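You operate a simulated robot arm through the tools that you are given. There is no shell and no other tool.

You run a simulated robot arm. Do the job below in one go: nothing can be reset, and whatever is moved stays where it is left.

## Task
Wipe the slurry off the rings of row 5, then run the blue pane back onto them.
Fine: rail lane; blue cloth, put back; one run by the rail panel, pitches set to the rows between.

It is judged by the outcome, as a careful person would: the job done as asked, and still so three seconds after it is handed in. It fails if anything else is knocked over, pushed out of place, dropped, spilled or broken. Flat cloth is picked up by pressing the open fingertips on it (5 to 10 N) and closing them slowly along it; thin cloth reads only 2 to 8 mm in the jaws.

## Robot
A 7-joint arm with a two-finger parallel gripper, fixed in place. Base frame: the origin is at the foot of the arm, x ahead of it, y to its left, z up. Lengths are in cm, angles in rad, forces in N, time in s.
Its first joint turns from -2.601 to 2.601 rad. Payload 3.43 kg.
The TCP is the grasp point between the finger pads, 3 cm short of the fingertips. In the tool frame z runs along the fingers and y along their closing line. The gripper opens to 9.4 cm. The fingers are 2.8 cm wide and 1 cm thick; the gripper's body (5 by 9.6 cm) begins 5.5 cm behind the TCP.
Orientation is told as [roll, pitch, yaw] about the base's x, y, z axes, in that order, counted from this pose: with the fingers straight down and closing along the base's y, the tool's x points along the base's -x, its y along +y and its z along -z.

## Interface
- The arm moves only by the tool arm_command. Its argument "rows" is a list of rows, each a list of 7 numbers: the gripper command, from -1 (shut) to 1 (fully open), values between in proportion, then the shift along the base's x, y, z in cm, then the turn, a rotation vector about the base's x, y, z in rad. In form: [[claw, tx, ty, tz, rx, ry, rz], ...]. A call has 1 to 20 rows; each row shifts and turns the commanded pose from where the row before left it. A row lasts 0.2 s, in which the tool goes at most 5 cm and 0.15 rad; a call with a longer step from one row to the next is refused whole, and so is a gripper value outside its range. Where a pose cannot be reached the arm comes as near as it can. A force on the tool above 40 N (or 10 N above the force at the start of the call, whichever is more), or a blocked arm, ends the call early, and 0.2 s more pass. Each finger travels about 4.5 cm/s and halts on what it meets, pressing with about 27 N; the grip force reading is that of the motor and also rises with nothing between the fingers. The clock runs only during rows and for 0.2 s after the last one: add rows that do not move to give the fingers time. The reply holds the time, the measured pose of the TCP, the force on the tool along the base axes, the opening and the grip force, in the units named above and with some noise, with the torque about the TCP (base axes, N m) and any sound that the robot's microphone picked up.
- Cameras (640 x 400 px; columns grow to the right, rows downward): "scene" is fixed at [6.11, -64.63, 146.52]; the picture's right is [-0.42, -0.91, 0.00], its down [-0.63, 0.29, -0.72] and it looks along [0.66, -0.30, -0.69] (base axes); focal length 245 px, centre (320, 200). "wrist" rides on the gripper at [7.6, 1.4, -10.3] in the tool frame; the picture's right is [-0.18, 0.98, 0.00], its down [-0.75, -0.14, -0.64] and it looks along [-0.63, -0.12, 0.77] (tool axes); focal length 243 px, centre (320, 200). There is no depth. A picture from a camera that has moved, and an enlarged one, comes with that camera's place and axes in the base frame and with its lens. The place of the scene camera against the robot may be out by one fixed shift of up to 2.5 cm in any direction.
- capture(camera): a new picture of that camera. No time passes.
- close_up(camera, box): a new picture of the part [left, top, right, bottom] of that camera's present view, enlarged. No time passes.
- job_done(): hands the job in; it is judged then, once.

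Nothing tells you positions but the pictures and the camera data. Unless the task says otherwise, let go and move clear before handing in.

The tools are called after "Call:" as name(argument=value, ...) on one line, values as JSON. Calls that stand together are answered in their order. arm_command: Moves the arm, as the interface text tells. Its arguments: {"type":"object","properties":{"rows":{"type":"array","items":{"type":"array","items":{"type":"number"}}}},"required":["rows"]} The other tools are called the same way: capture (camera) takes a picture; close_up (camera, box) takes an enlarged picture of a part of a camera's view; job_done () hands the job in.

At the start:

```text
t: 0.0
ee_pos: [75.85, -63.17, 117.95]
tool_rot: [0.001, 0.0, 0.001]
wrist_force: [-0.7, 0.2, -0.5]
ft_torque: [0.0, 0.0, -0.01]
gripper_width: 9.37
grip_force: 0.1
```

scene: 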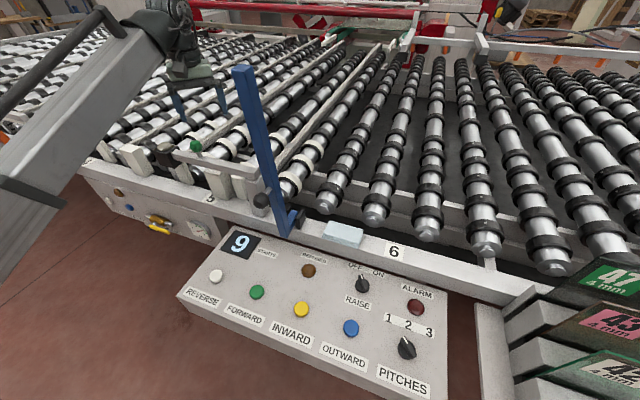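
wrist: 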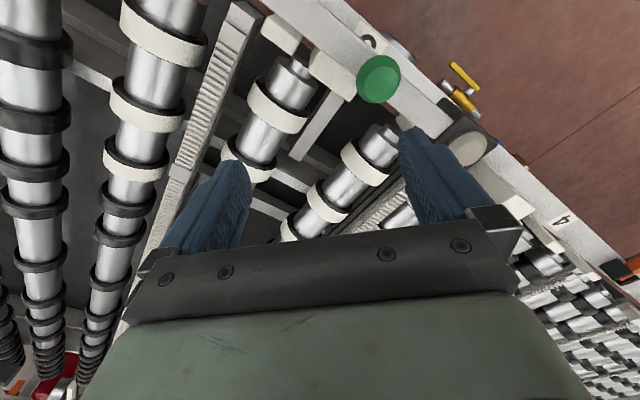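

I see a roller conveyor with numbered rows, a control panel (REVERSE, FORWARD, INWARD, OUTWARD, RAISE, PITCHES, etc.) and a light-blue cloth on the frame near label 6. I'll look closer before moving anything.

Call:
close_up(camera="scene", box=[170, 200, 470, 400])

Call:
close_up(camera="scene", box=[80, 40, 320, 240])

Call:
close_up(camera="scene", box=[440, 200, 640, 400])

Call:
close_up(camera="scene", box=[240, 0, 480, 200])

Call:
close_up(camera="wrist", box=[160, 0, 480, 240])

Call:
close_up(camera="scene", box=[0, 20, 200, 220])

```text
2.00 times, centred on (320, 300) of scene
camera zoom: at [6.11, -64.63, 146.52], right [-0.42, -0.91, 0.0], down [-0.63, 0.29, -0.72], along [0.66, -0.3, -0.69], focal length 490 px, centre (320, 0)
```

zoom: 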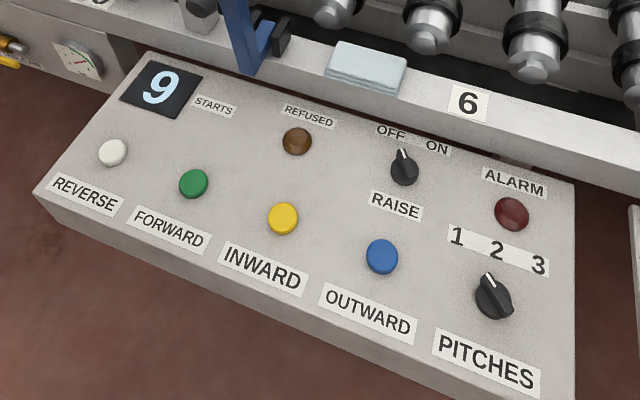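

```text
2.00 times, centred on (200, 140) of scene
camera zoom: at [6.11, -64.63, 146.52], right [-0.42, -0.91, 0.0], down [-0.63, 0.29, -0.72], along [0.66, -0.3, -0.69], focal length 490 px, centre (560, 320)
```

zoom: 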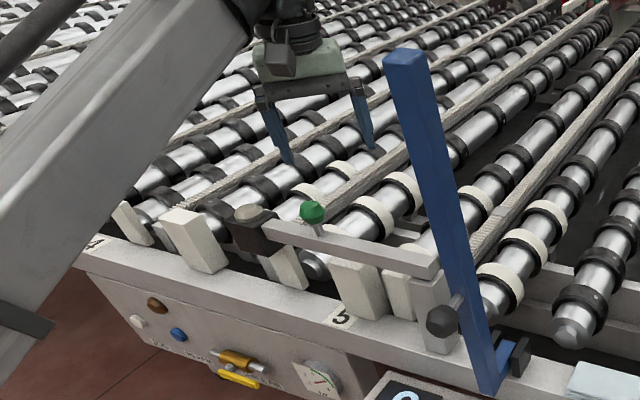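

```text
2.00 times, centred on (540, 300) of scene
camera zoom: at [6.11, -64.63, 146.52], right [-0.42, -0.91, 0.0], down [-0.63, 0.29, -0.72], along [0.66, -0.3, -0.69], focal length 490 px, centre (-120, 0)
```

zoom: 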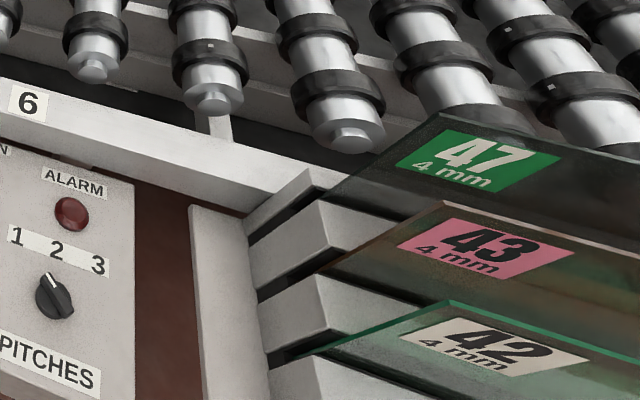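

```text
2.00 times, centred on (360, 100) of scene
camera zoom: at [6.11, -64.63, 146.52], right [-0.42, -0.91, 0.0], down [-0.63, 0.29, -0.72], along [0.66, -0.3, -0.69], focal length 490 px, centre (240, 400)
```

zoom: 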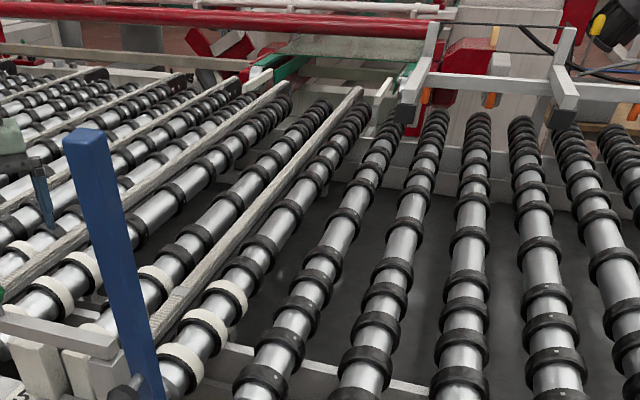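

```text
1.67 times, centred on (320, 120) of wrist
camera zoom: at [68.28, -61.68, 128.34], right [0.18, 0.98, 0.0], down [0.75, -0.14, 0.64], along [0.63, -0.12, -0.77], focal length 404 px, centre (320, 333)
```

zoom: 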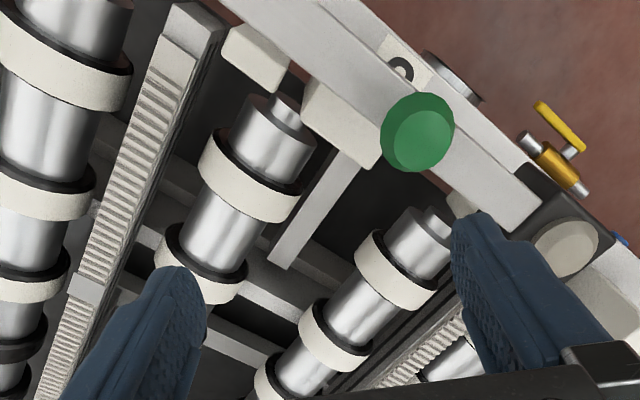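

```text
2.00 times, centred on (100, 120) of scene
camera zoom: at [6.11, -64.63, 146.52], right [-0.42, -0.91, 0.0], down [-0.63, 0.29, -0.72], along [0.66, -0.3, -0.69], focal length 490 px, centre (760, 360)
```

zoom: 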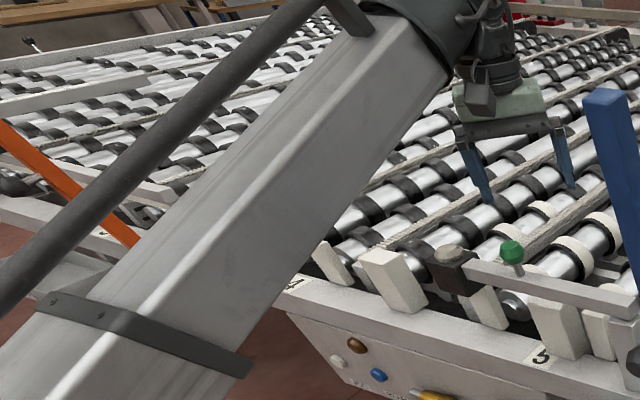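

The numbered rail runs diagonally in front of me at about z = 92, with label 5 near (74, -57). I'll raise the arm and turn the wrist camera outward to survey the area.

Call:
arm_command(rows=[[1, -1, 1, 4, 0, 0, 0], [1, -2, 2, 4, 0, 0, -0.13], [1, -2, 2, 4, 0, 0, -0.13], [1, -2, 2, 4, 0, 0, -0.13], [1, -2, 2, 4, 0, 0, -0.13], [1, -2, 2, 4, 0, 0, -0.13], [1, -2, 2, 4, 0, 0, -0.13]])

```text
t: 0.6
ee_pos: [73.55, -60.79, 124.75]
tool_rot: [-0.013, -0.02, -0.101]
wrist_force: [0.2, 0.8, -1.2]
ft_torque: [-0.02, -0.02, -0.03]
gripper_width: 9.38
grip_force: 0.1
out of reach, approached as far as the arm can: row 2, 3
stopped in row 3: the force on the tool passed its limit at 57 N (the readings are from after the stop); the commanded pose is now the measured one
```

The move stopped early with a force spike, so I'm checking what happened.

Call:
capture(camera="scene")

Call:
capture(camera="wrist")

```text
taken
```

scene: 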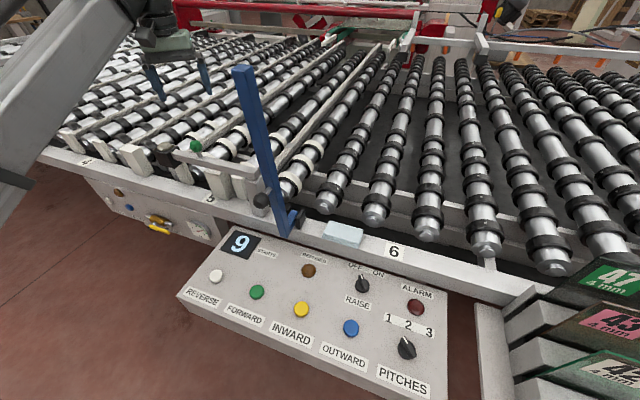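

```text
taken
camera wrist: at [65.9, -58.32, 134.75], right [0.28, 0.96, -0.01], down [0.72, -0.21, 0.66], along [0.63, -0.19, -0.75], focal length 243 px, centre (320, 200)
```

wrist: 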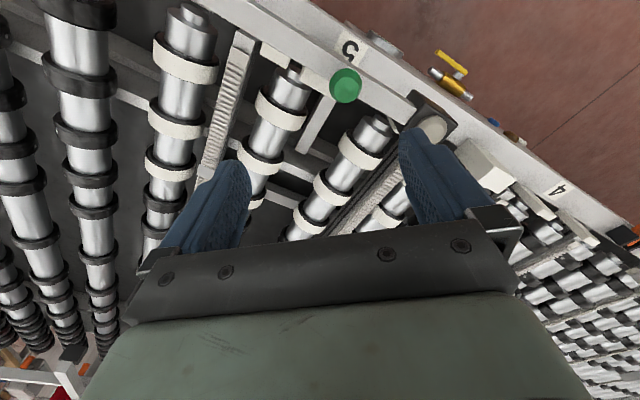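

Nothing appears touched; the arm was simply at its reach limit. I'll retract toward the base gently while turning the camera outward.

Call:
arm_command(rows=[[1, -1, 1, 0, 0, 0, 0], [1, -2, 2, 0, 0, 0, -0.05], [1, -2, 2, 0, 0, 0, -0.08], [1, -2, 2, 0, 0, 0, -0.1], [1, -2, 2, 0, 0, 0, -0.1], [1, -2, 2, 0, 0, 0, -0.1], [1, -2, 2, 0, 0, 0, -0.1], [1, -1, 1, 0, 0, 0, -0.1], [1, 0, 0, 0, 0, 0, -0.05]])

Call:
capture(camera="wrist")

Call:
capture(camera="scene")

```text
t: 1.1
ee_pos: [72.0, -59.17, 124.65]
tool_rot: [-0.022, -0.03, -0.113]
wrist_force: [4.3, 0.4, -5.5]
ft_torque: [-0.26, 0.17, -0.19]
gripper_width: 9.41
grip_force: 0.1
stopped in row 2: the force on the tool passed its limit at 49 N (the readings are from after the stop); the commanded pose is now the measured one
```

```text
taken
camera wrist: at [64.29, -56.69, 134.72], right [0.29, 0.96, -0.01], down [0.72, -0.21, 0.67], along [0.63, -0.21, -0.74], focal length 243 px, centre (320, 200)
```

wrist: 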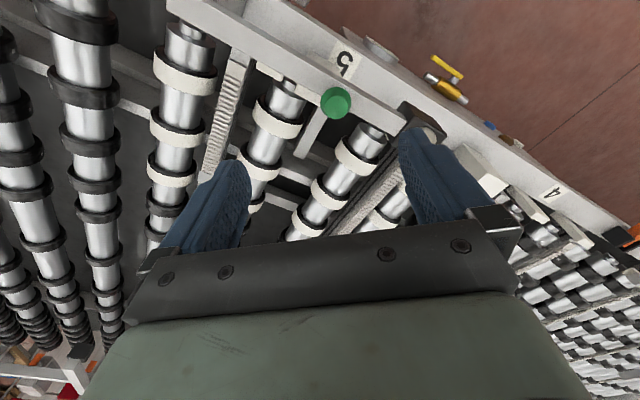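

```text
taken
```

scene: 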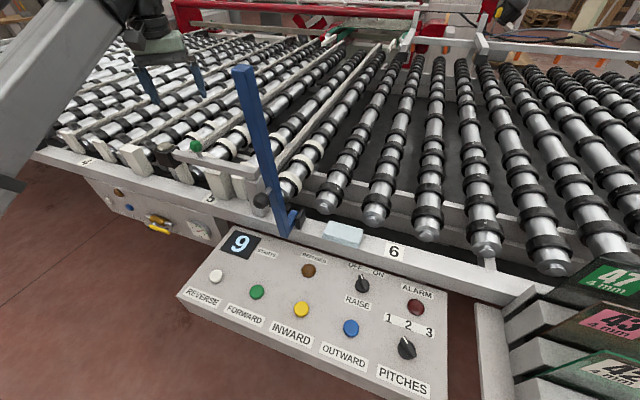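

Another force trip with nothing visibly touching; probably the stretched arm jerking. I'll back off in small straight steps.

Call:
arm_command(rows=[[1, 0, 0, 0, 0, 0, 0], [1, -0.5, 0.5, -0.3, 0, 0, 0], [1, -0.8, 0.8, -0.5, 0, 0, 0], [1, -1, 1, -0.5, 0, 0, 0], [1, -1, 1, -0.5, 0, 0, 0], [1, -1, 1, -0.5, 0, 0, 0]])

```text
t: 2.5
ee_pos: [67.97, -55.45, 122.45]
tool_rot: [-0.023, -0.036, -0.107]
wrist_force: [6.1, -3.4, -11.3]
ft_torque: [0.0, -0.08, 0.02]
gripper_width: 9.4
grip_force: 0.2
stopped in row 6: the force on the tool passed its limit at 42 N (the readings are from after the stop); the commanded pose is now the measured one
```

Call:
arm_command(rows=[[1, 0, 0, 0, 0, 0, 0], [1, 0, 0, 0, 0, 0, 0], [1, 0, 0, 0, 0, 0, 0]])

Call:
capture(camera="scene")

Call:
capture(camera="wrist")

```text
t: 3.3
ee_pos: [68.05, -55.27, 122.41]
tool_rot: [-0.023, -0.03, -0.107]
wrist_force: [9.2, -7.7, -21.5]
ft_torque: [0.28, -0.64, 0.34]
gripper_width: 9.42
grip_force: 0.0
```

```text
taken
```

scene: 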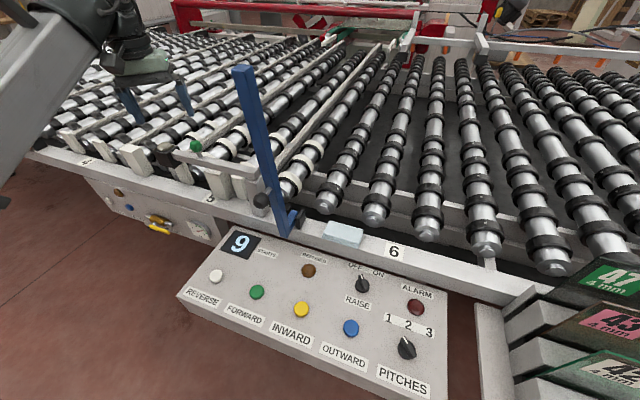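

```text
taken
camera wrist: at [60.31, -52.73, 132.45], right [0.29, 0.96, -0.02], down [0.71, -0.2, 0.67], along [0.64, -0.2, -0.74], focal length 243 px, centre (320, 200)
```

wrist: 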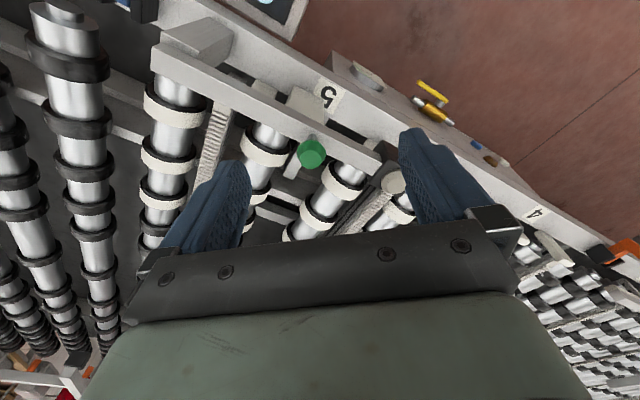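

The force and torque point to a contact exactly at the wrist camera, so my own camera is touching the forearm. I'll ease outward and then turn the wrist so the camera swings away from the forearm.

Call:
arm_command(rows=[[1, 0.4, -0.3, -0.3, 0, 0, 0], [1, 0.6, -0.5, -0.4, 0, 0, 0], [1, 0.6, -0.5, -0.4, 0, 0, 0], [1, 0.6, -0.5, -0.4, 0, 0, 0.03], [1, 0.4, -0.3, -0.3, 0, 0, 0.06], [1, 0, 0, 0, 0, 0, 0.08], [1, 0, 0, 0, 0, 0, 0.1], [1, 0, 0, 0, 0, 0, 0.1], [1, 0, 0, 0, 0, 0, 0.1], [1, 0, 0, 0, 0, 0, 0.1], [1, 0, 0, 0, 0, 0, 0.1], [1, 0, 0, 0, 0, 0, 0.1], [1, 0, 0, 0, 0, 0, 0.1], [1, 0, 0, 0, 0, 0, 0.05], [1, 0, 0, 0, 0, 0, 0]])

Call:
capture(camera="wrist")

Call:
capture(camera="scene")

```text
t: 6.5
ee_pos: [70.79, -57.28, 120.7]
tool_rot: [-0.021, -0.032, 0.814]
wrist_force: [-0.5, 0.3, -0.1]
ft_torque: [0.01, 0.05, -0.02]
gripper_width: 9.41
grip_force: 0.0
```

```text
taken
camera wrist: at [63.99, -61.9, 130.66], right [-0.59, 0.81, -0.02], down [0.6, 0.44, 0.67], along [0.55, 0.38, -0.74], focal length 243 px, centre (320, 200)
```

wrist: 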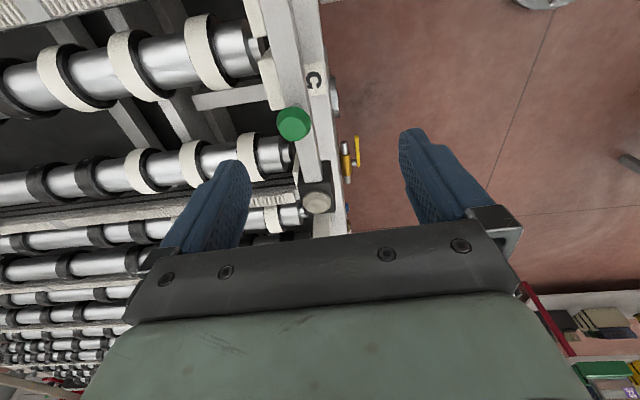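

```text
taken
```

scene: 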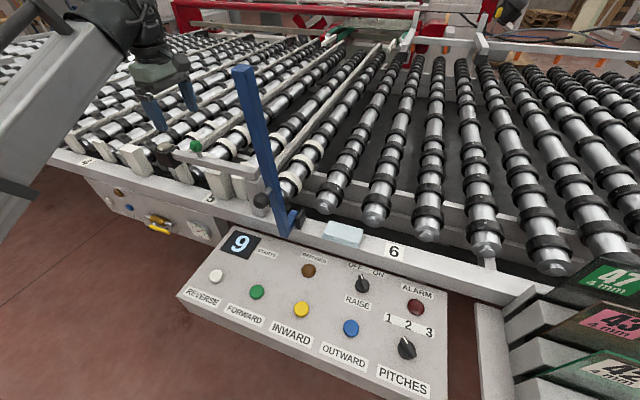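

The contact is gone and the camera now looks along the rail toward row 4. I'll enlarge parts of the scene view to find the blue pane and study the rail and row structure.

Call:
close_up(camera="scene", box=[0, 0, 160, 100])

Call:
close_up(camera="scene", box=[480, 40, 640, 140])

Call:
close_up(camera="scene", box=[130, 120, 290, 220])

Call:
close_up(camera="scene", box=[240, 160, 400, 260])

Call:
close_up(camera="scene", box=[60, 150, 220, 250])

Call:
close_up(camera="scene", box=[200, 60, 360, 160])

Call:
close_up(camera="scene", box=[480, 240, 640, 400])

```text
4.00 times, centred on (80, 50) of scene
camera zoom: at [6.11, -64.63, 146.52], right [-0.42, -0.91, 0.0], down [-0.63, 0.29, -0.72], along [0.66, -0.3, -0.69], focal length 979 px, centre (1280, 800)
```

zoom: 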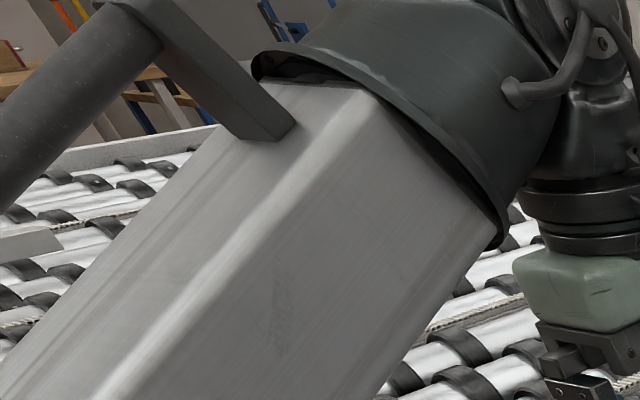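

```text
4.00 times, centred on (560, 90) of scene
camera zoom: at [6.11, -64.63, 146.52], right [-0.42, -0.91, 0.0], down [-0.63, 0.29, -0.72], along [0.66, -0.3, -0.69], focal length 979 px, centre (-640, 640)
```

zoom: 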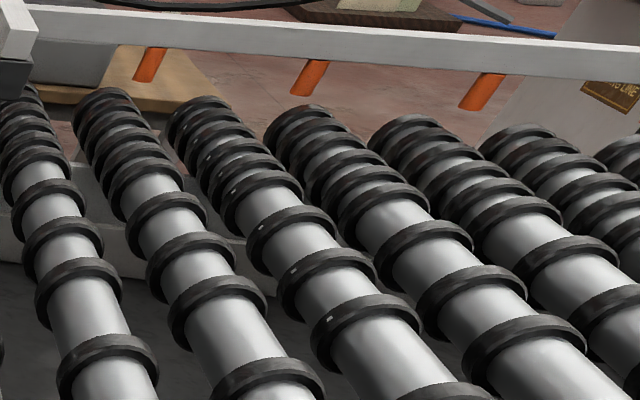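

```text
4.00 times, centred on (210, 170) of scene
camera zoom: at [6.11, -64.63, 146.52], right [-0.42, -0.91, 0.0], down [-0.63, 0.29, -0.72], along [0.66, -0.3, -0.69], focal length 979 px, centre (760, 320)
```

zoom: 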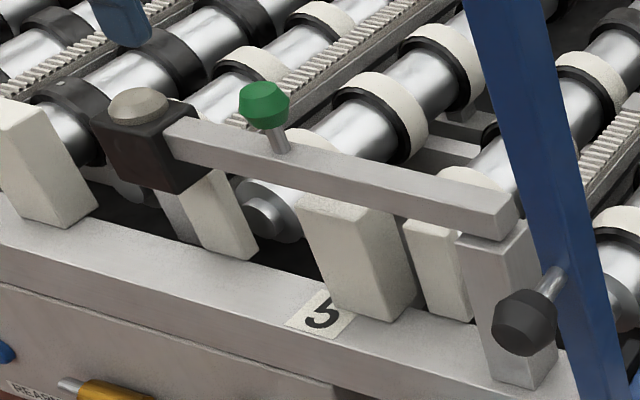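

```text
4.00 times, centred on (320, 210) of scene
camera zoom: at [6.11, -64.63, 146.52], right [-0.42, -0.91, 0.0], down [-0.63, 0.29, -0.72], along [0.66, -0.3, -0.69], focal length 979 px, centre (320, 160)
```

zoom: 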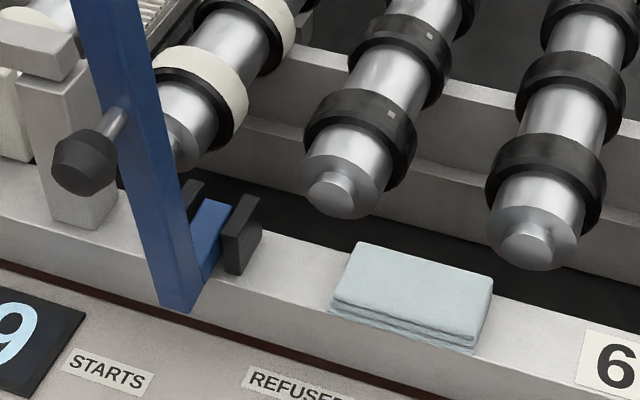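

```text
4.00 times, centred on (140, 200) of scene
camera zoom: at [6.11, -64.63, 146.52], right [-0.42, -0.91, 0.0], down [-0.63, 0.29, -0.72], along [0.66, -0.3, -0.69], focal length 979 px, centre (1040, 200)
```

zoom: 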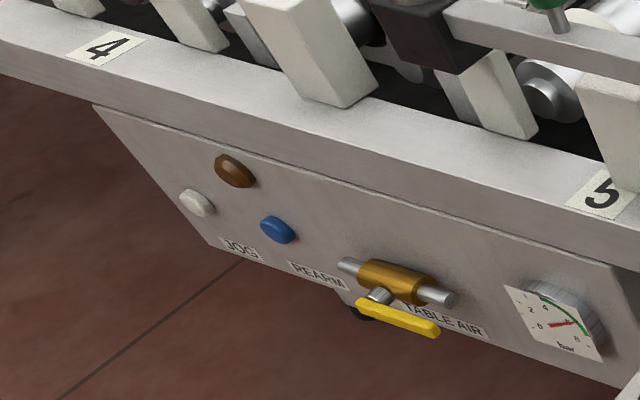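

```text
4.00 times, centred on (280, 110) of scene
camera zoom: at [6.11, -64.63, 146.52], right [-0.42, -0.91, 0.0], down [-0.63, 0.29, -0.72], along [0.66, -0.3, -0.69], focal length 979 px, centre (480, 560)
```

zoom: 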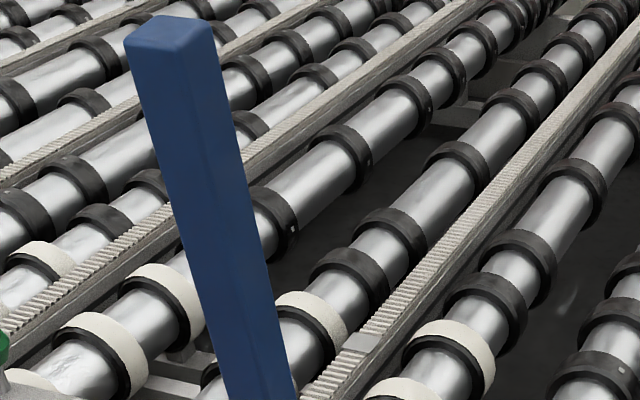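

```text
2.50 times, centred on (560, 320) of scene
camera zoom: at [6.11, -64.63, 146.52], right [-0.42, -0.91, 0.0], down [-0.63, 0.29, -0.72], along [0.66, -0.3, -0.69], focal length 612 px, centre (-280, -100)
```

zoom: 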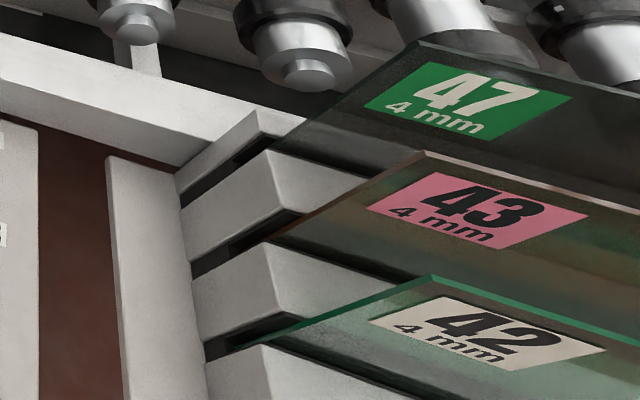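

The 4 rollers around label 5 each carry three cream (slurry) rings nearest the rail. I haven't found the blue pane yet, so I'll tilt the wrist camera up and look along the rail toward rows 4, 3 and 2.

Call:
arm_command(rows=[[1, 0, 0, 0, 0.03, -0.04, 0], [1, 0, 0, 0, 0.05, -0.06, 0], [1, 0, 0, 0, 0.05, -0.07, 0], [1, 0, 0, 0, 0.05, -0.07, 0], [1, 0, 0, 0, 0.05, -0.07, 0], [1, 0, 0, 0, 0.03, -0.04, 0], [1, 0, 0, 0, 0, 0, 0]])

Call:
capture(camera="wrist")

```text
t: 8.1
ee_pos: [70.55, -57.44, 120.56]
tool_rot: [-0.104, -0.462, 0.831]
wrist_force: [-0.3, -0.3, -0.3]
ft_torque: [-0.03, 0.01, 0.0]
gripper_width: 9.42
grip_force: 0.0
```

```text
taken
camera wrist: at [61.15, -64.12, 126.26], right [-0.58, 0.81, -0.01], down [0.31, 0.23, 0.92], along [0.75, 0.53, -0.39], focal length 243 px, centre (320, 200)
```

wrist: 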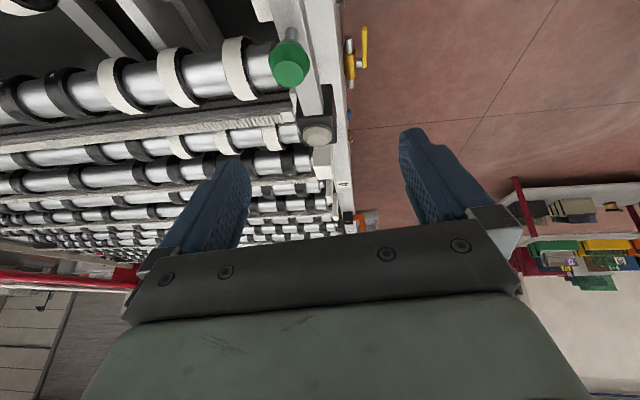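

Call:
close_up(camera="wrist", box=[0, 60, 200, 260])

Call:
close_up(camera="wrist", box=[240, 80, 400, 240])

Call:
close_up(camera="wrist", box=[480, 150, 640, 310])

```text
2.00 times, centred on (100, 160) of wrist
camera zoom: at [61.15, -64.12, 126.26], right [-0.58, 0.81, -0.01], down [0.31, 0.23, 0.92], along [0.75, 0.53, -0.39], focal length 485 px, centre (760, 280)
```

zoom: 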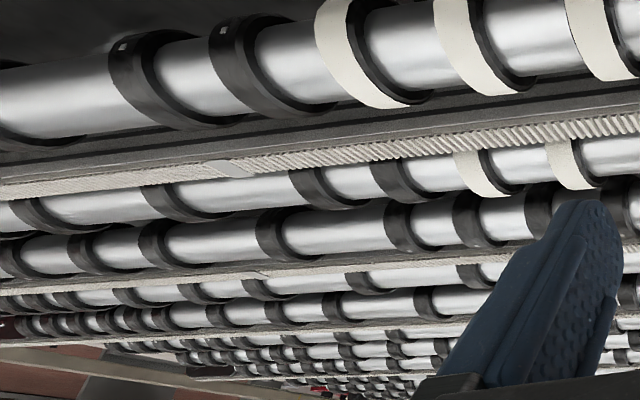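

```text
2.50 times, centred on (320, 160) of wrist
camera zoom: at [61.15, -64.12, 126.26], right [-0.58, 0.81, -0.01], down [0.31, 0.23, 0.92], along [0.75, 0.53, -0.39], focal length 606 px, centre (320, 300)
```

zoom: 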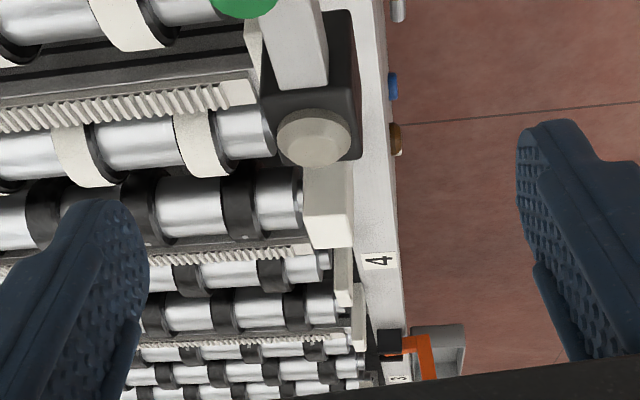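

```text
2.50 times, centred on (560, 230) of wrist
camera zoom: at [61.15, -64.12, 126.26], right [-0.58, 0.81, -0.01], down [0.31, 0.23, 0.92], along [0.75, 0.53, -0.39], focal length 606 px, centre (-280, 125)
```

zoom: 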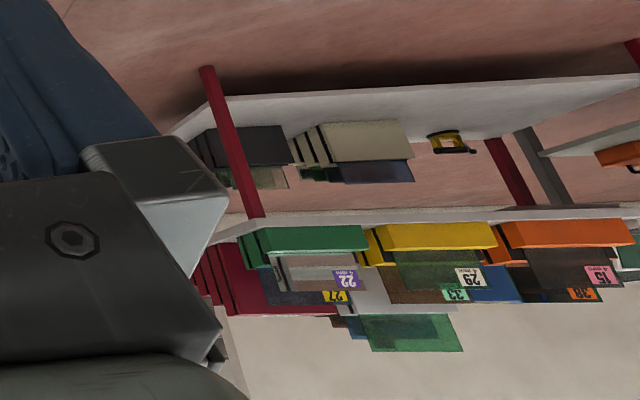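

Call:
close_up(camera="scene", box=[520, 120, 640, 270])

Call:
close_up(camera="scene", box=[0, 40, 120, 190])

Call:
close_up(camera="wrist", box=[80, 170, 240, 270])

Call:
close_up(camera="wrist", box=[300, 180, 380, 240])

```text
2.67 times, centred on (580, 195) of scene
camera zoom: at [6.11, -64.63, 146.52], right [-0.42, -0.91, 0.0], down [-0.63, 0.29, -0.72], along [0.66, -0.3, -0.69], focal length 653 px, centre (-373, 213)
```

zoom: 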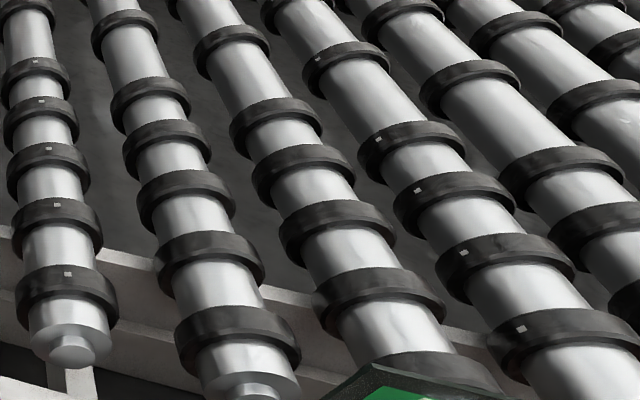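

```text
2.67 times, centred on (60, 115) of scene
camera zoom: at [6.11, -64.63, 146.52], right [-0.42, -0.91, 0.0], down [-0.63, 0.29, -0.72], along [0.66, -0.3, -0.69], focal length 653 px, centre (1013, 427)
```

zoom: 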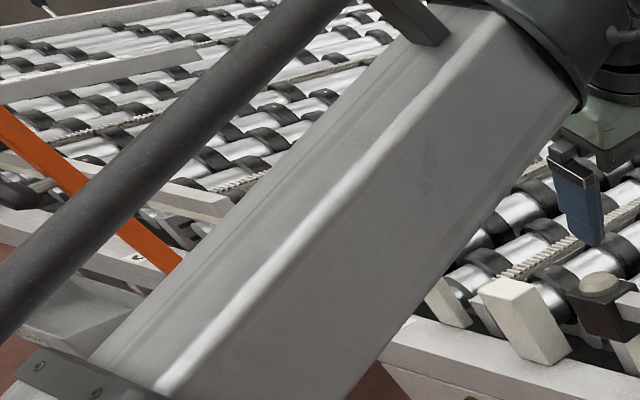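

```text
4.00 times, centred on (160, 220) of wrist
camera zoom: at [61.15, -64.12, 126.26], right [-0.58, 0.81, -0.01], down [0.31, 0.23, 0.92], along [0.75, 0.53, -0.39], focal length 970 px, centre (960, 120)
```

zoom: 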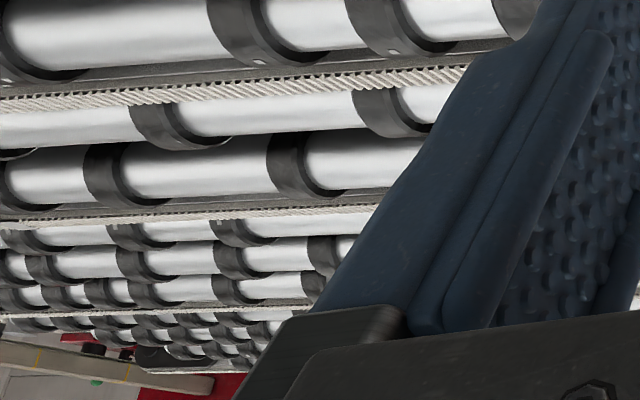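

```text
6.67 times, centred on (340, 210) of wrist
camera zoom: at [61.15, -64.12, 126.26], right [-0.58, 0.81, -0.01], down [0.31, 0.23, 0.92], along [0.75, 0.53, -0.39], focal length 1618 px, centre (187, 133)
```

zoom: 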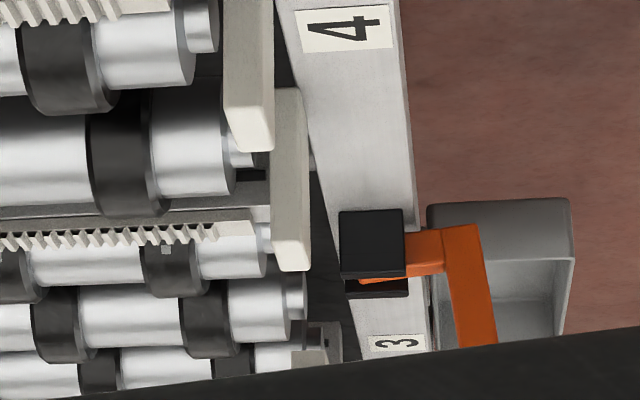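

No pane is visible yet on the parts of rows 3 and 4 I can see; a finger hides part of the view. I'll swing the camera a bit toward the rollers so the gap between the fingers covers rows 4 to 2.

Call:
arm_command(rows=[[1, 0, 0, 0, 0, 0, -0.04], [1, 0, 0, 0, 0, 0, -0.08], [1, 0, 0, 0, 0, 0, -0.08], [1, 0, 0, 0, 0, 0, -0.08], [1, 0, 0, 0, 0, 0, -0.04], [1, 0, 0, 0, 0, 0, 0]])

Call:
capture(camera="wrist")

```text
t: 9.5
ee_pos: [70.65, -57.33, 120.6]
tool_rot: [-0.103, -0.46, 0.513]
wrist_force: [-0.8, -0.6, 0.4]
ft_torque: [-0.03, -0.02, -0.01]
gripper_width: 9.41
grip_force: 0.0
```

```text
taken
camera wrist: at [59.57, -60.74, 126.29], right [-0.3, 0.95, -0.01], down [0.37, 0.12, 0.92], along [0.88, 0.27, -0.39], focal length 243 px, centre (320, 200)
```

wrist: 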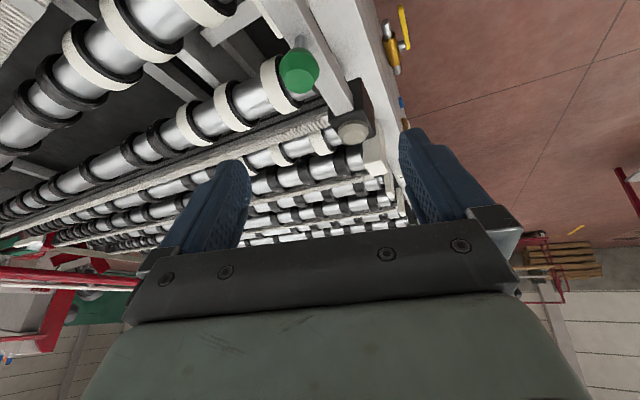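

Call:
close_up(camera="wrist", box=[230, 130, 430, 255])

Call:
close_up(camera="wrist", box=[0, 130, 200, 255])

Call:
close_up(camera="wrist", box=[290, 150, 410, 225])

```text
3.20 times, centred on (330, 192) of wrist
camera zoom: at [59.57, -60.74, 126.29], right [-0.3, 0.95, -0.01], down [0.37, 0.12, 0.92], along [0.88, 0.27, -0.39], focal length 776 px, centre (288, 224)
```

zoom: 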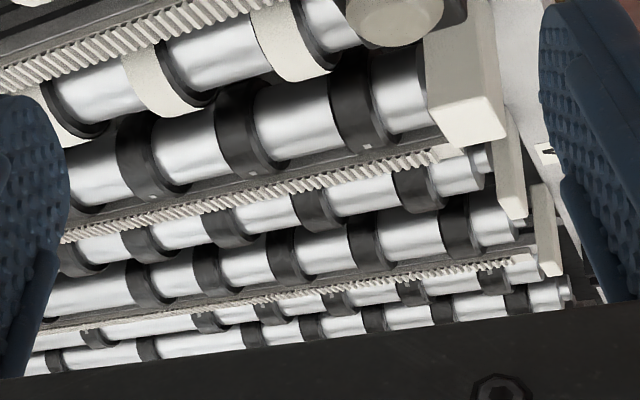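

```text
3.20 times, centred on (100, 192) of wrist
camera zoom: at [59.57, -60.74, 126.29], right [-0.3, 0.95, -0.01], down [0.37, 0.12, 0.92], along [0.88, 0.27, -0.39], focal length 776 px, centre (1024, 224)
```

zoom: 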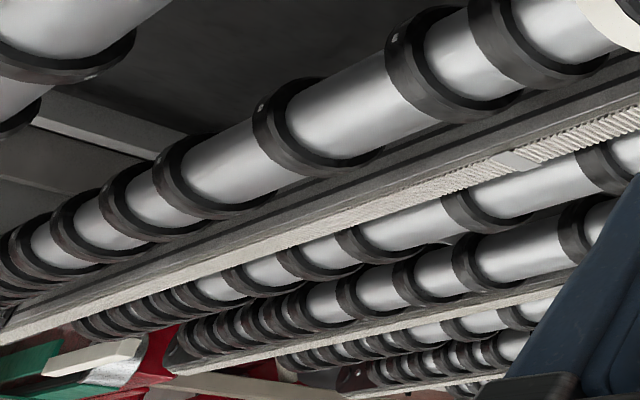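

```text
5.33 times, centred on (350, 188) of wrist
camera zoom: at [59.57, -60.74, 126.29], right [-0.3, 0.95, -0.01], down [0.37, 0.12, 0.92], along [0.88, 0.27, -0.39], focal length 1294 px, centre (160, 267)
```

zoom: 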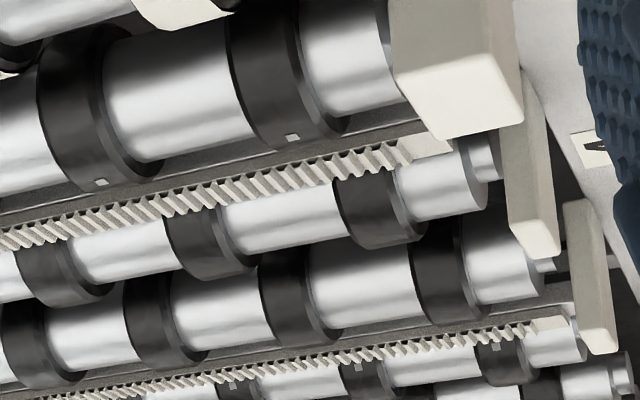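

Row 4 looks empty. I'll level the tool and turn the wrist round so the camera sits on the outer side, clear of the forearm, then survey the other directions.

Call:
arm_command(rows=[[1, 0, 0, 0, -0.015, 0.05, 0], [1, 0, 0, 0, -0.026, 0.085, 0], [1, 0, 0, 0, -0.026, 0.085, 0], [1, 0, 0, 0, -0.026, 0.085, 0], [1, 0, 0, 0, -0.026, 0.085, 0], [1, 0, 0, 0, -0.015, 0.05, 0.03], [1, 0, 0, 0, 0, 0, 0.07], [1, 0, 0, 0, 0, 0, 0.1], [1, 0, 0, 0, 0, 0, 0.1], [1, 0, 0, 0, 0, 0, 0.1], [1, 0, 0, 0, 0, 0, 0.1], [1, 0, 0, 0, 0, 0, 0.1], [1, 0, 0, 0, 0, 0, 0.1], [1, 0, 0, 0, 0, 0, 0.1], [1, 0, 0, 0, 0, 0, 0.05], [1, 0, 0, 0, 0, 0, 0]])

Call:
capture(camera="wrist")

```text
t: 12.9
ee_pos: [70.68, -57.34, 120.55]
tool_rot: [-0.007, -0.01, 1.343]
wrist_force: [0.6, -0.5, 0.0]
ft_torque: [-0.01, 0.02, -0.04]
gripper_width: 9.4
grip_force: 0.0
```

```text
taken
camera wrist: at [67.43, -64.49, 130.75], right [-0.92, 0.4, 0.0], down [0.3, 0.7, 0.65], along [0.26, 0.59, -0.76], focal length 243 px, centre (320, 200)
```

wrist: 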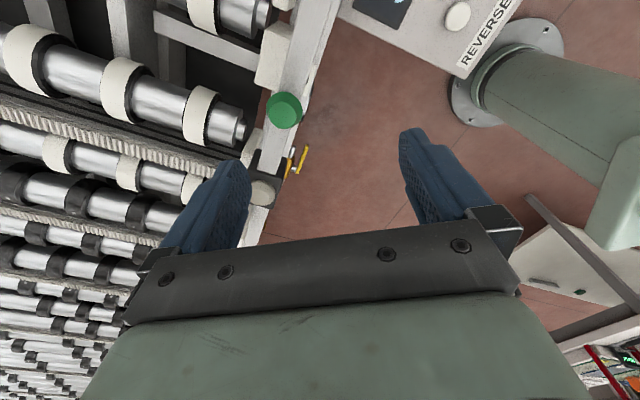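

Call:
arm_command(rows=[[1, 0, 0, 0, 0, 0, 0.05], [1, 0, 0, 0, 0, 0, 0.1], [1, 0, 0, 0, 0, 0, 0.1], [1, 0, 0, 0, 0, 0, 0.1], [1, 0, 0, 0, 0, 0, 0.1], [1, 0, 0, 0, 0, 0, 0.1], [1, 0, 0, 0, 0, 0, 0.1], [1, 0, 0, 0, 0, 0, 0.1], [1, 0, 0, 0, 0, 0, 0.1], [1, 0, 0, 0, 0, 0, 0.1], [1, 0, 0, 0, 0, 0, 0.1], [1, 0, 0, 0, 0, 0, 0]])

Call:
capture(camera="wrist")

```text
t: 15.5
ee_pos: [70.71, -57.45, 120.6]
tool_rot: [-0.007, -0.005, 2.293]
wrist_force: [-0.2, 0.5, 0.7]
ft_torque: [-0.02, 0.01, -0.01]
gripper_width: 9.41
grip_force: 0.1
out of reach, approached as far as the arm can: row 11
```

```text
taken
camera wrist: at [74.59, -64.11, 130.78], right [-0.86, -0.51, -0.01], down [-0.39, 0.65, 0.65], along [-0.33, 0.56, -0.76], focal length 243 px, centre (320, 200)
```

wrist: 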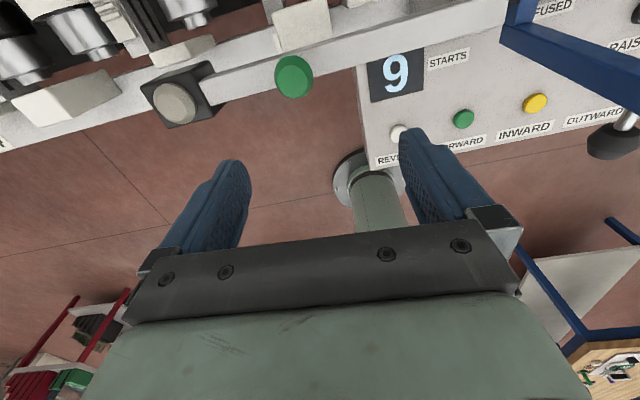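

The wrist reaches its turning limit here, with the camera now on the outer side. I'll retract toward the base to free the scene camera's view of row 3, then check what's there.

Call:
arm_command(rows=[[1, -0.5, 0.5, 0, 0, 0, -0.03], [1, -1.5, 1.5, 0, 0, 0, -0.03], [1, -2, 2, 0, 0, 0, 0], [1, -2, 2, 0, 0, 0, 0], [1, -2, 2, 0, 0, 0, 0], [1, -2, 2, -1, 0, 0, 0], [1, -2, 2, -1, 0, 0, 0], [1, -2, 2, -1, 0, 0, 0], [1, -1.5, 1.5, -1, 0, 0, 0], [1, -0.5, 0.5, 0, 0, 0, 0]])

Call:
capture(camera="scene")

Call:
capture(camera="wrist")

```text
t: 17.7
ee_pos: [56.48, -42.88, 112.03]
tool_rot: [-0.009, 0.007, 2.231]
wrist_force: [-0.8, 0.0, 0.1]
ft_torque: [-0.03, 0.03, -0.02]
gripper_width: 9.4
grip_force: 0.1
out of reach, approached as far as the arm can: row 3, 4, 5, 6, 8, 10
```

```text
taken
```

scene: 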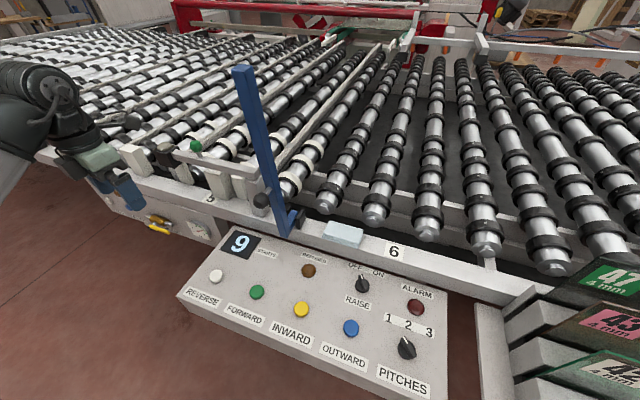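

```text
taken
camera wrist: at [59.86, -49.73, 122.26], right [-0.89, -0.46, -0.01], down [-0.36, 0.68, 0.64], along [-0.29, 0.57, -0.77], focal length 243 px, centre (320, 200)
```

wrist: 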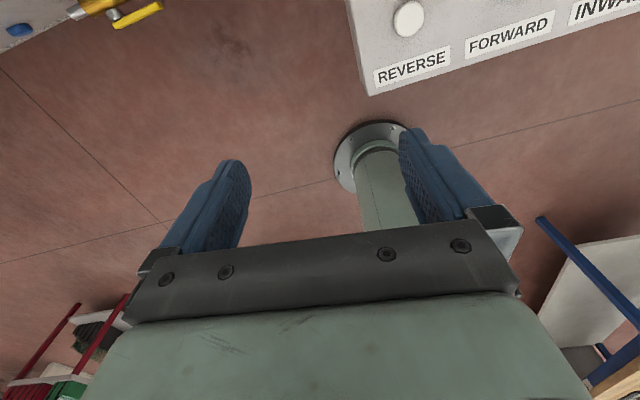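

Call:
close_up(camera="scene", box=[0, 20, 160, 120])

Call:
close_up(camera="scene", box=[0, 20, 80, 70])

Call:
close_up(camera="scene", box=[70, 80, 190, 160])

Call:
close_up(camera="scene", box=[240, 0, 400, 60])

Call:
close_up(camera="scene", box=[480, 0, 640, 60])

```text
4.00 times, centred on (80, 70) of scene
camera zoom: at [6.11, -64.63, 146.52], right [-0.42, -0.91, 0.0], down [-0.63, 0.29, -0.72], along [0.66, -0.3, -0.69], focal length 979 px, centre (1280, 720)
```

zoom: 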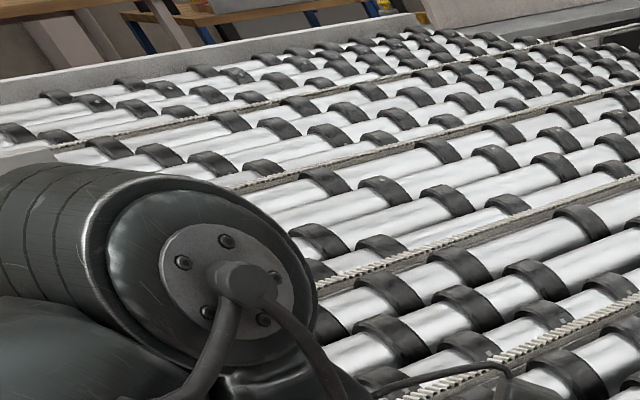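

```text
8.00 times, centred on (40, 45) of scene
camera zoom: at [6.11, -64.63, 146.52], right [-0.42, -0.91, 0.0], down [-0.63, 0.29, -0.72], along [0.66, -0.3, -0.69], focal length 1959 px, centre (2560, 1440)
```

zoom: 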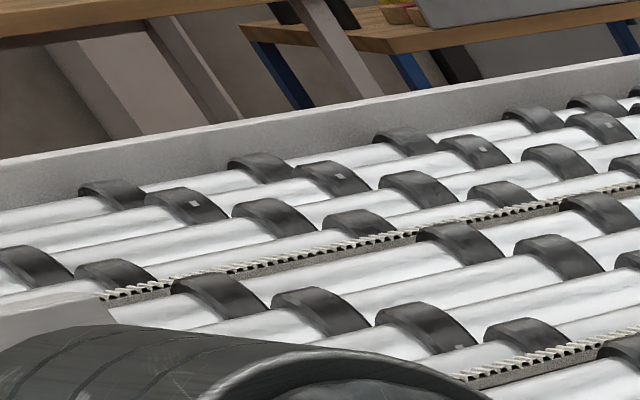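

```text
5.00 times, centred on (130, 120) of scene
camera zoom: at [6.11, -64.63, 146.52], right [-0.42, -0.91, 0.0], down [-0.63, 0.29, -0.72], along [0.66, -0.3, -0.69], focal length 1224 px, centre (1270, 600)
```

zoom: 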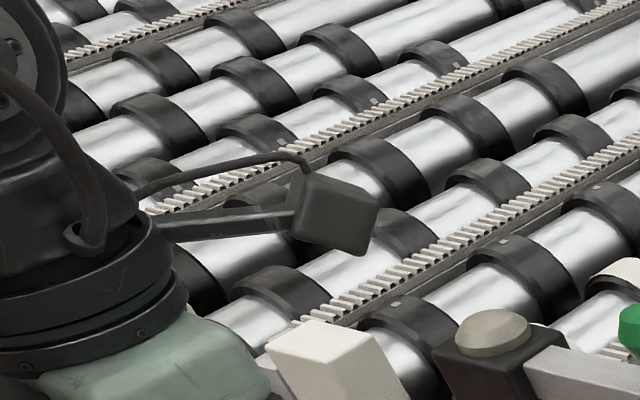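

```text
4.00 times, centred on (320, 30) of scene
camera zoom: at [6.11, -64.63, 146.52], right [-0.42, -0.91, 0.0], down [-0.63, 0.29, -0.72], along [0.66, -0.3, -0.69], focal length 979 px, centre (320, 880)
```

zoom: 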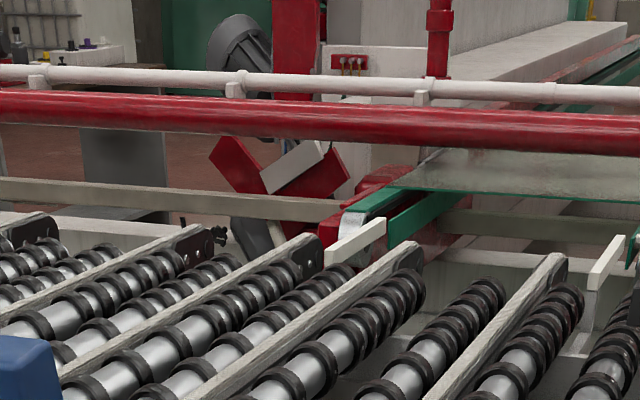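

```text
4.00 times, centred on (560, 30) of scene
camera zoom: at [6.11, -64.63, 146.52], right [-0.42, -0.91, 0.0], down [-0.63, 0.29, -0.72], along [0.66, -0.3, -0.69], focal length 979 px, centre (-640, 880)
```

zoom: 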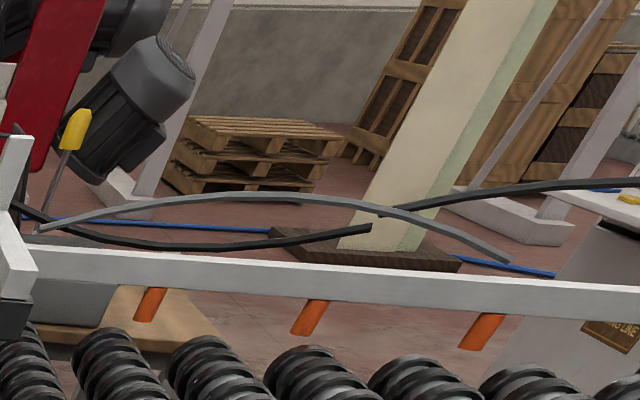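

Call:
arm_command(rows=[[1, -0.5, 0.5, -1, 0, 0, 0], [1, -1, 1, -2, 0, 0, 0], [1, -1, 1, -2, 0, 0, -0.02], [1, -1.5, -1.5, -1, 0, 0, -0.04], [1, -2.5, -2.5, 0, 0, 0, -0.05], [1, -2.5, -2.5, 0, 0, 0, -0.05], [1, -2.5, -2.5, 0, 0, 0, -0.05], [1, -2.5, -2.5, 0, 0, 0, -0.05], [1, -2.5, -2.5, 0, 0, 0, -0.05], [1, -2.5, -2.5, 0, 0, 0, -0.05], [1, -2.5, -2.5, 0, 0, 0, -0.05], [1, -2.5, -2.5, 0, 0, 0, -0.05], [1, -1, -1, 0, 0, 0, -0.02], [1, 0, 0, 0, 0, 0, 0]])

Call:
capture(camera="scene")

Call:
capture(camera="wrist")

```text
t: 20.7
ee_pos: [31.38, -62.99, 106.24]
tool_rot: [-0.007, -0.006, 1.751]
wrist_force: [-0.4, 0.0, -0.1]
ft_torque: [-0.01, -0.02, 0.03]
gripper_width: 9.39
grip_force: 0.0
```

```text
taken
```

scene: 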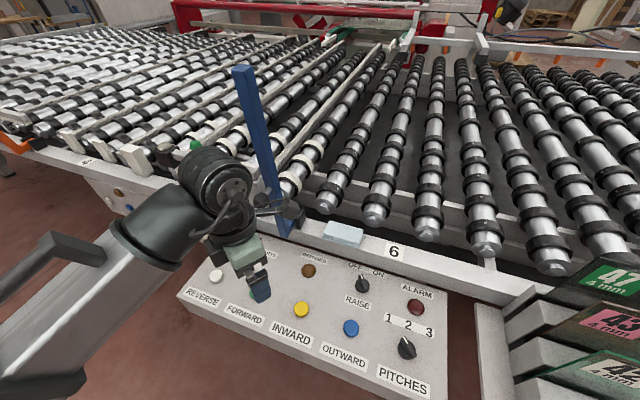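

```text
taken
camera wrist: at [31.25, -70.79, 116.45], right [-1.0, 0.01, -0.01], down [0.0, 0.76, 0.65], along [0.01, 0.65, -0.76], focal length 243 px, centre (320, 200)
```

wrist: 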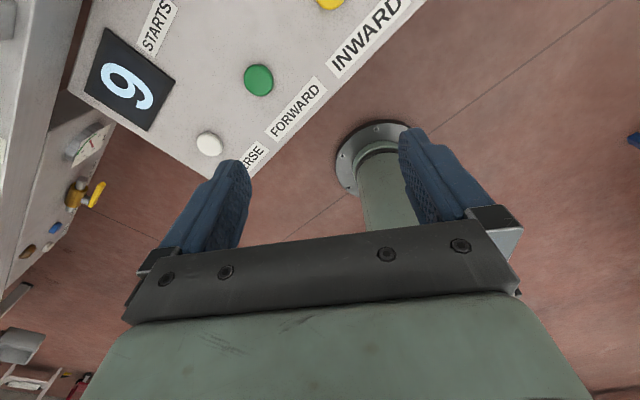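

Call:
close_up(camera="scene", box=[0, 40, 160, 180])

Call:
close_up(camera="scene", box=[0, 60, 80, 140])

Call:
close_up(camera="scene", box=[320, 250, 460, 390])

```text
2.86 times, centred on (80, 110) of scene
camera zoom: at [6.11, -64.63, 146.52], right [-0.42, -0.91, 0.0], down [-0.63, 0.29, -0.72], along [0.66, -0.3, -0.69], focal length 700 px, centre (1006, 457)
```

zoom: 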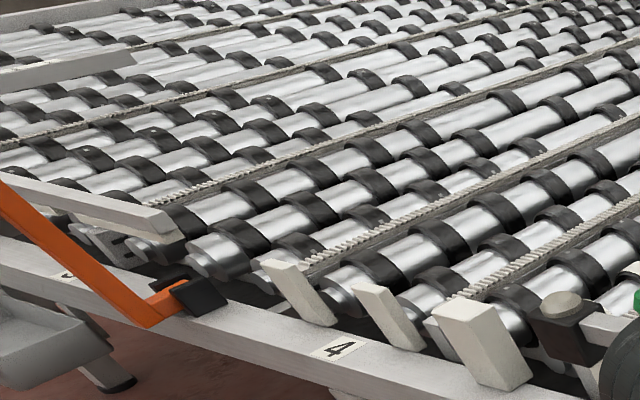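

```text
5.00 times, centred on (40, 100) of scene
camera zoom: at [6.11, -64.63, 146.52], right [-0.42, -0.91, 0.0], down [-0.63, 0.29, -0.72], along [0.66, -0.3, -0.69], focal length 1224 px, centre (1720, 700)
```

zoom: 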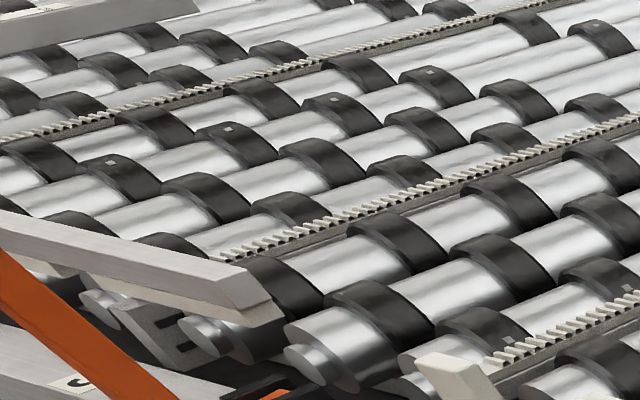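

```text
2.86 times, centred on (390, 320) of scene
camera zoom: at [6.11, -64.63, 146.52], right [-0.42, -0.91, 0.0], down [-0.63, 0.29, -0.72], along [0.66, -0.3, -0.69], focal length 700 px, centre (120, -143)
```

zoom: 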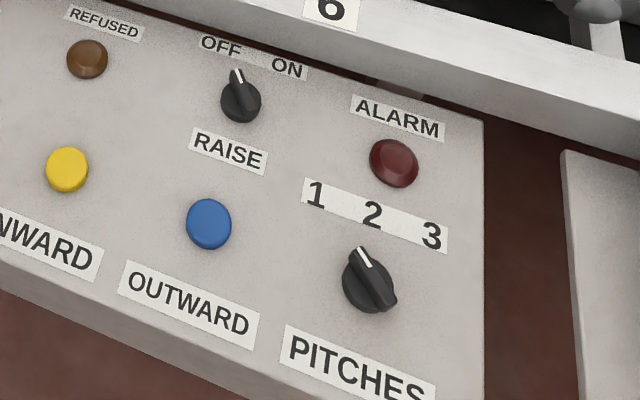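

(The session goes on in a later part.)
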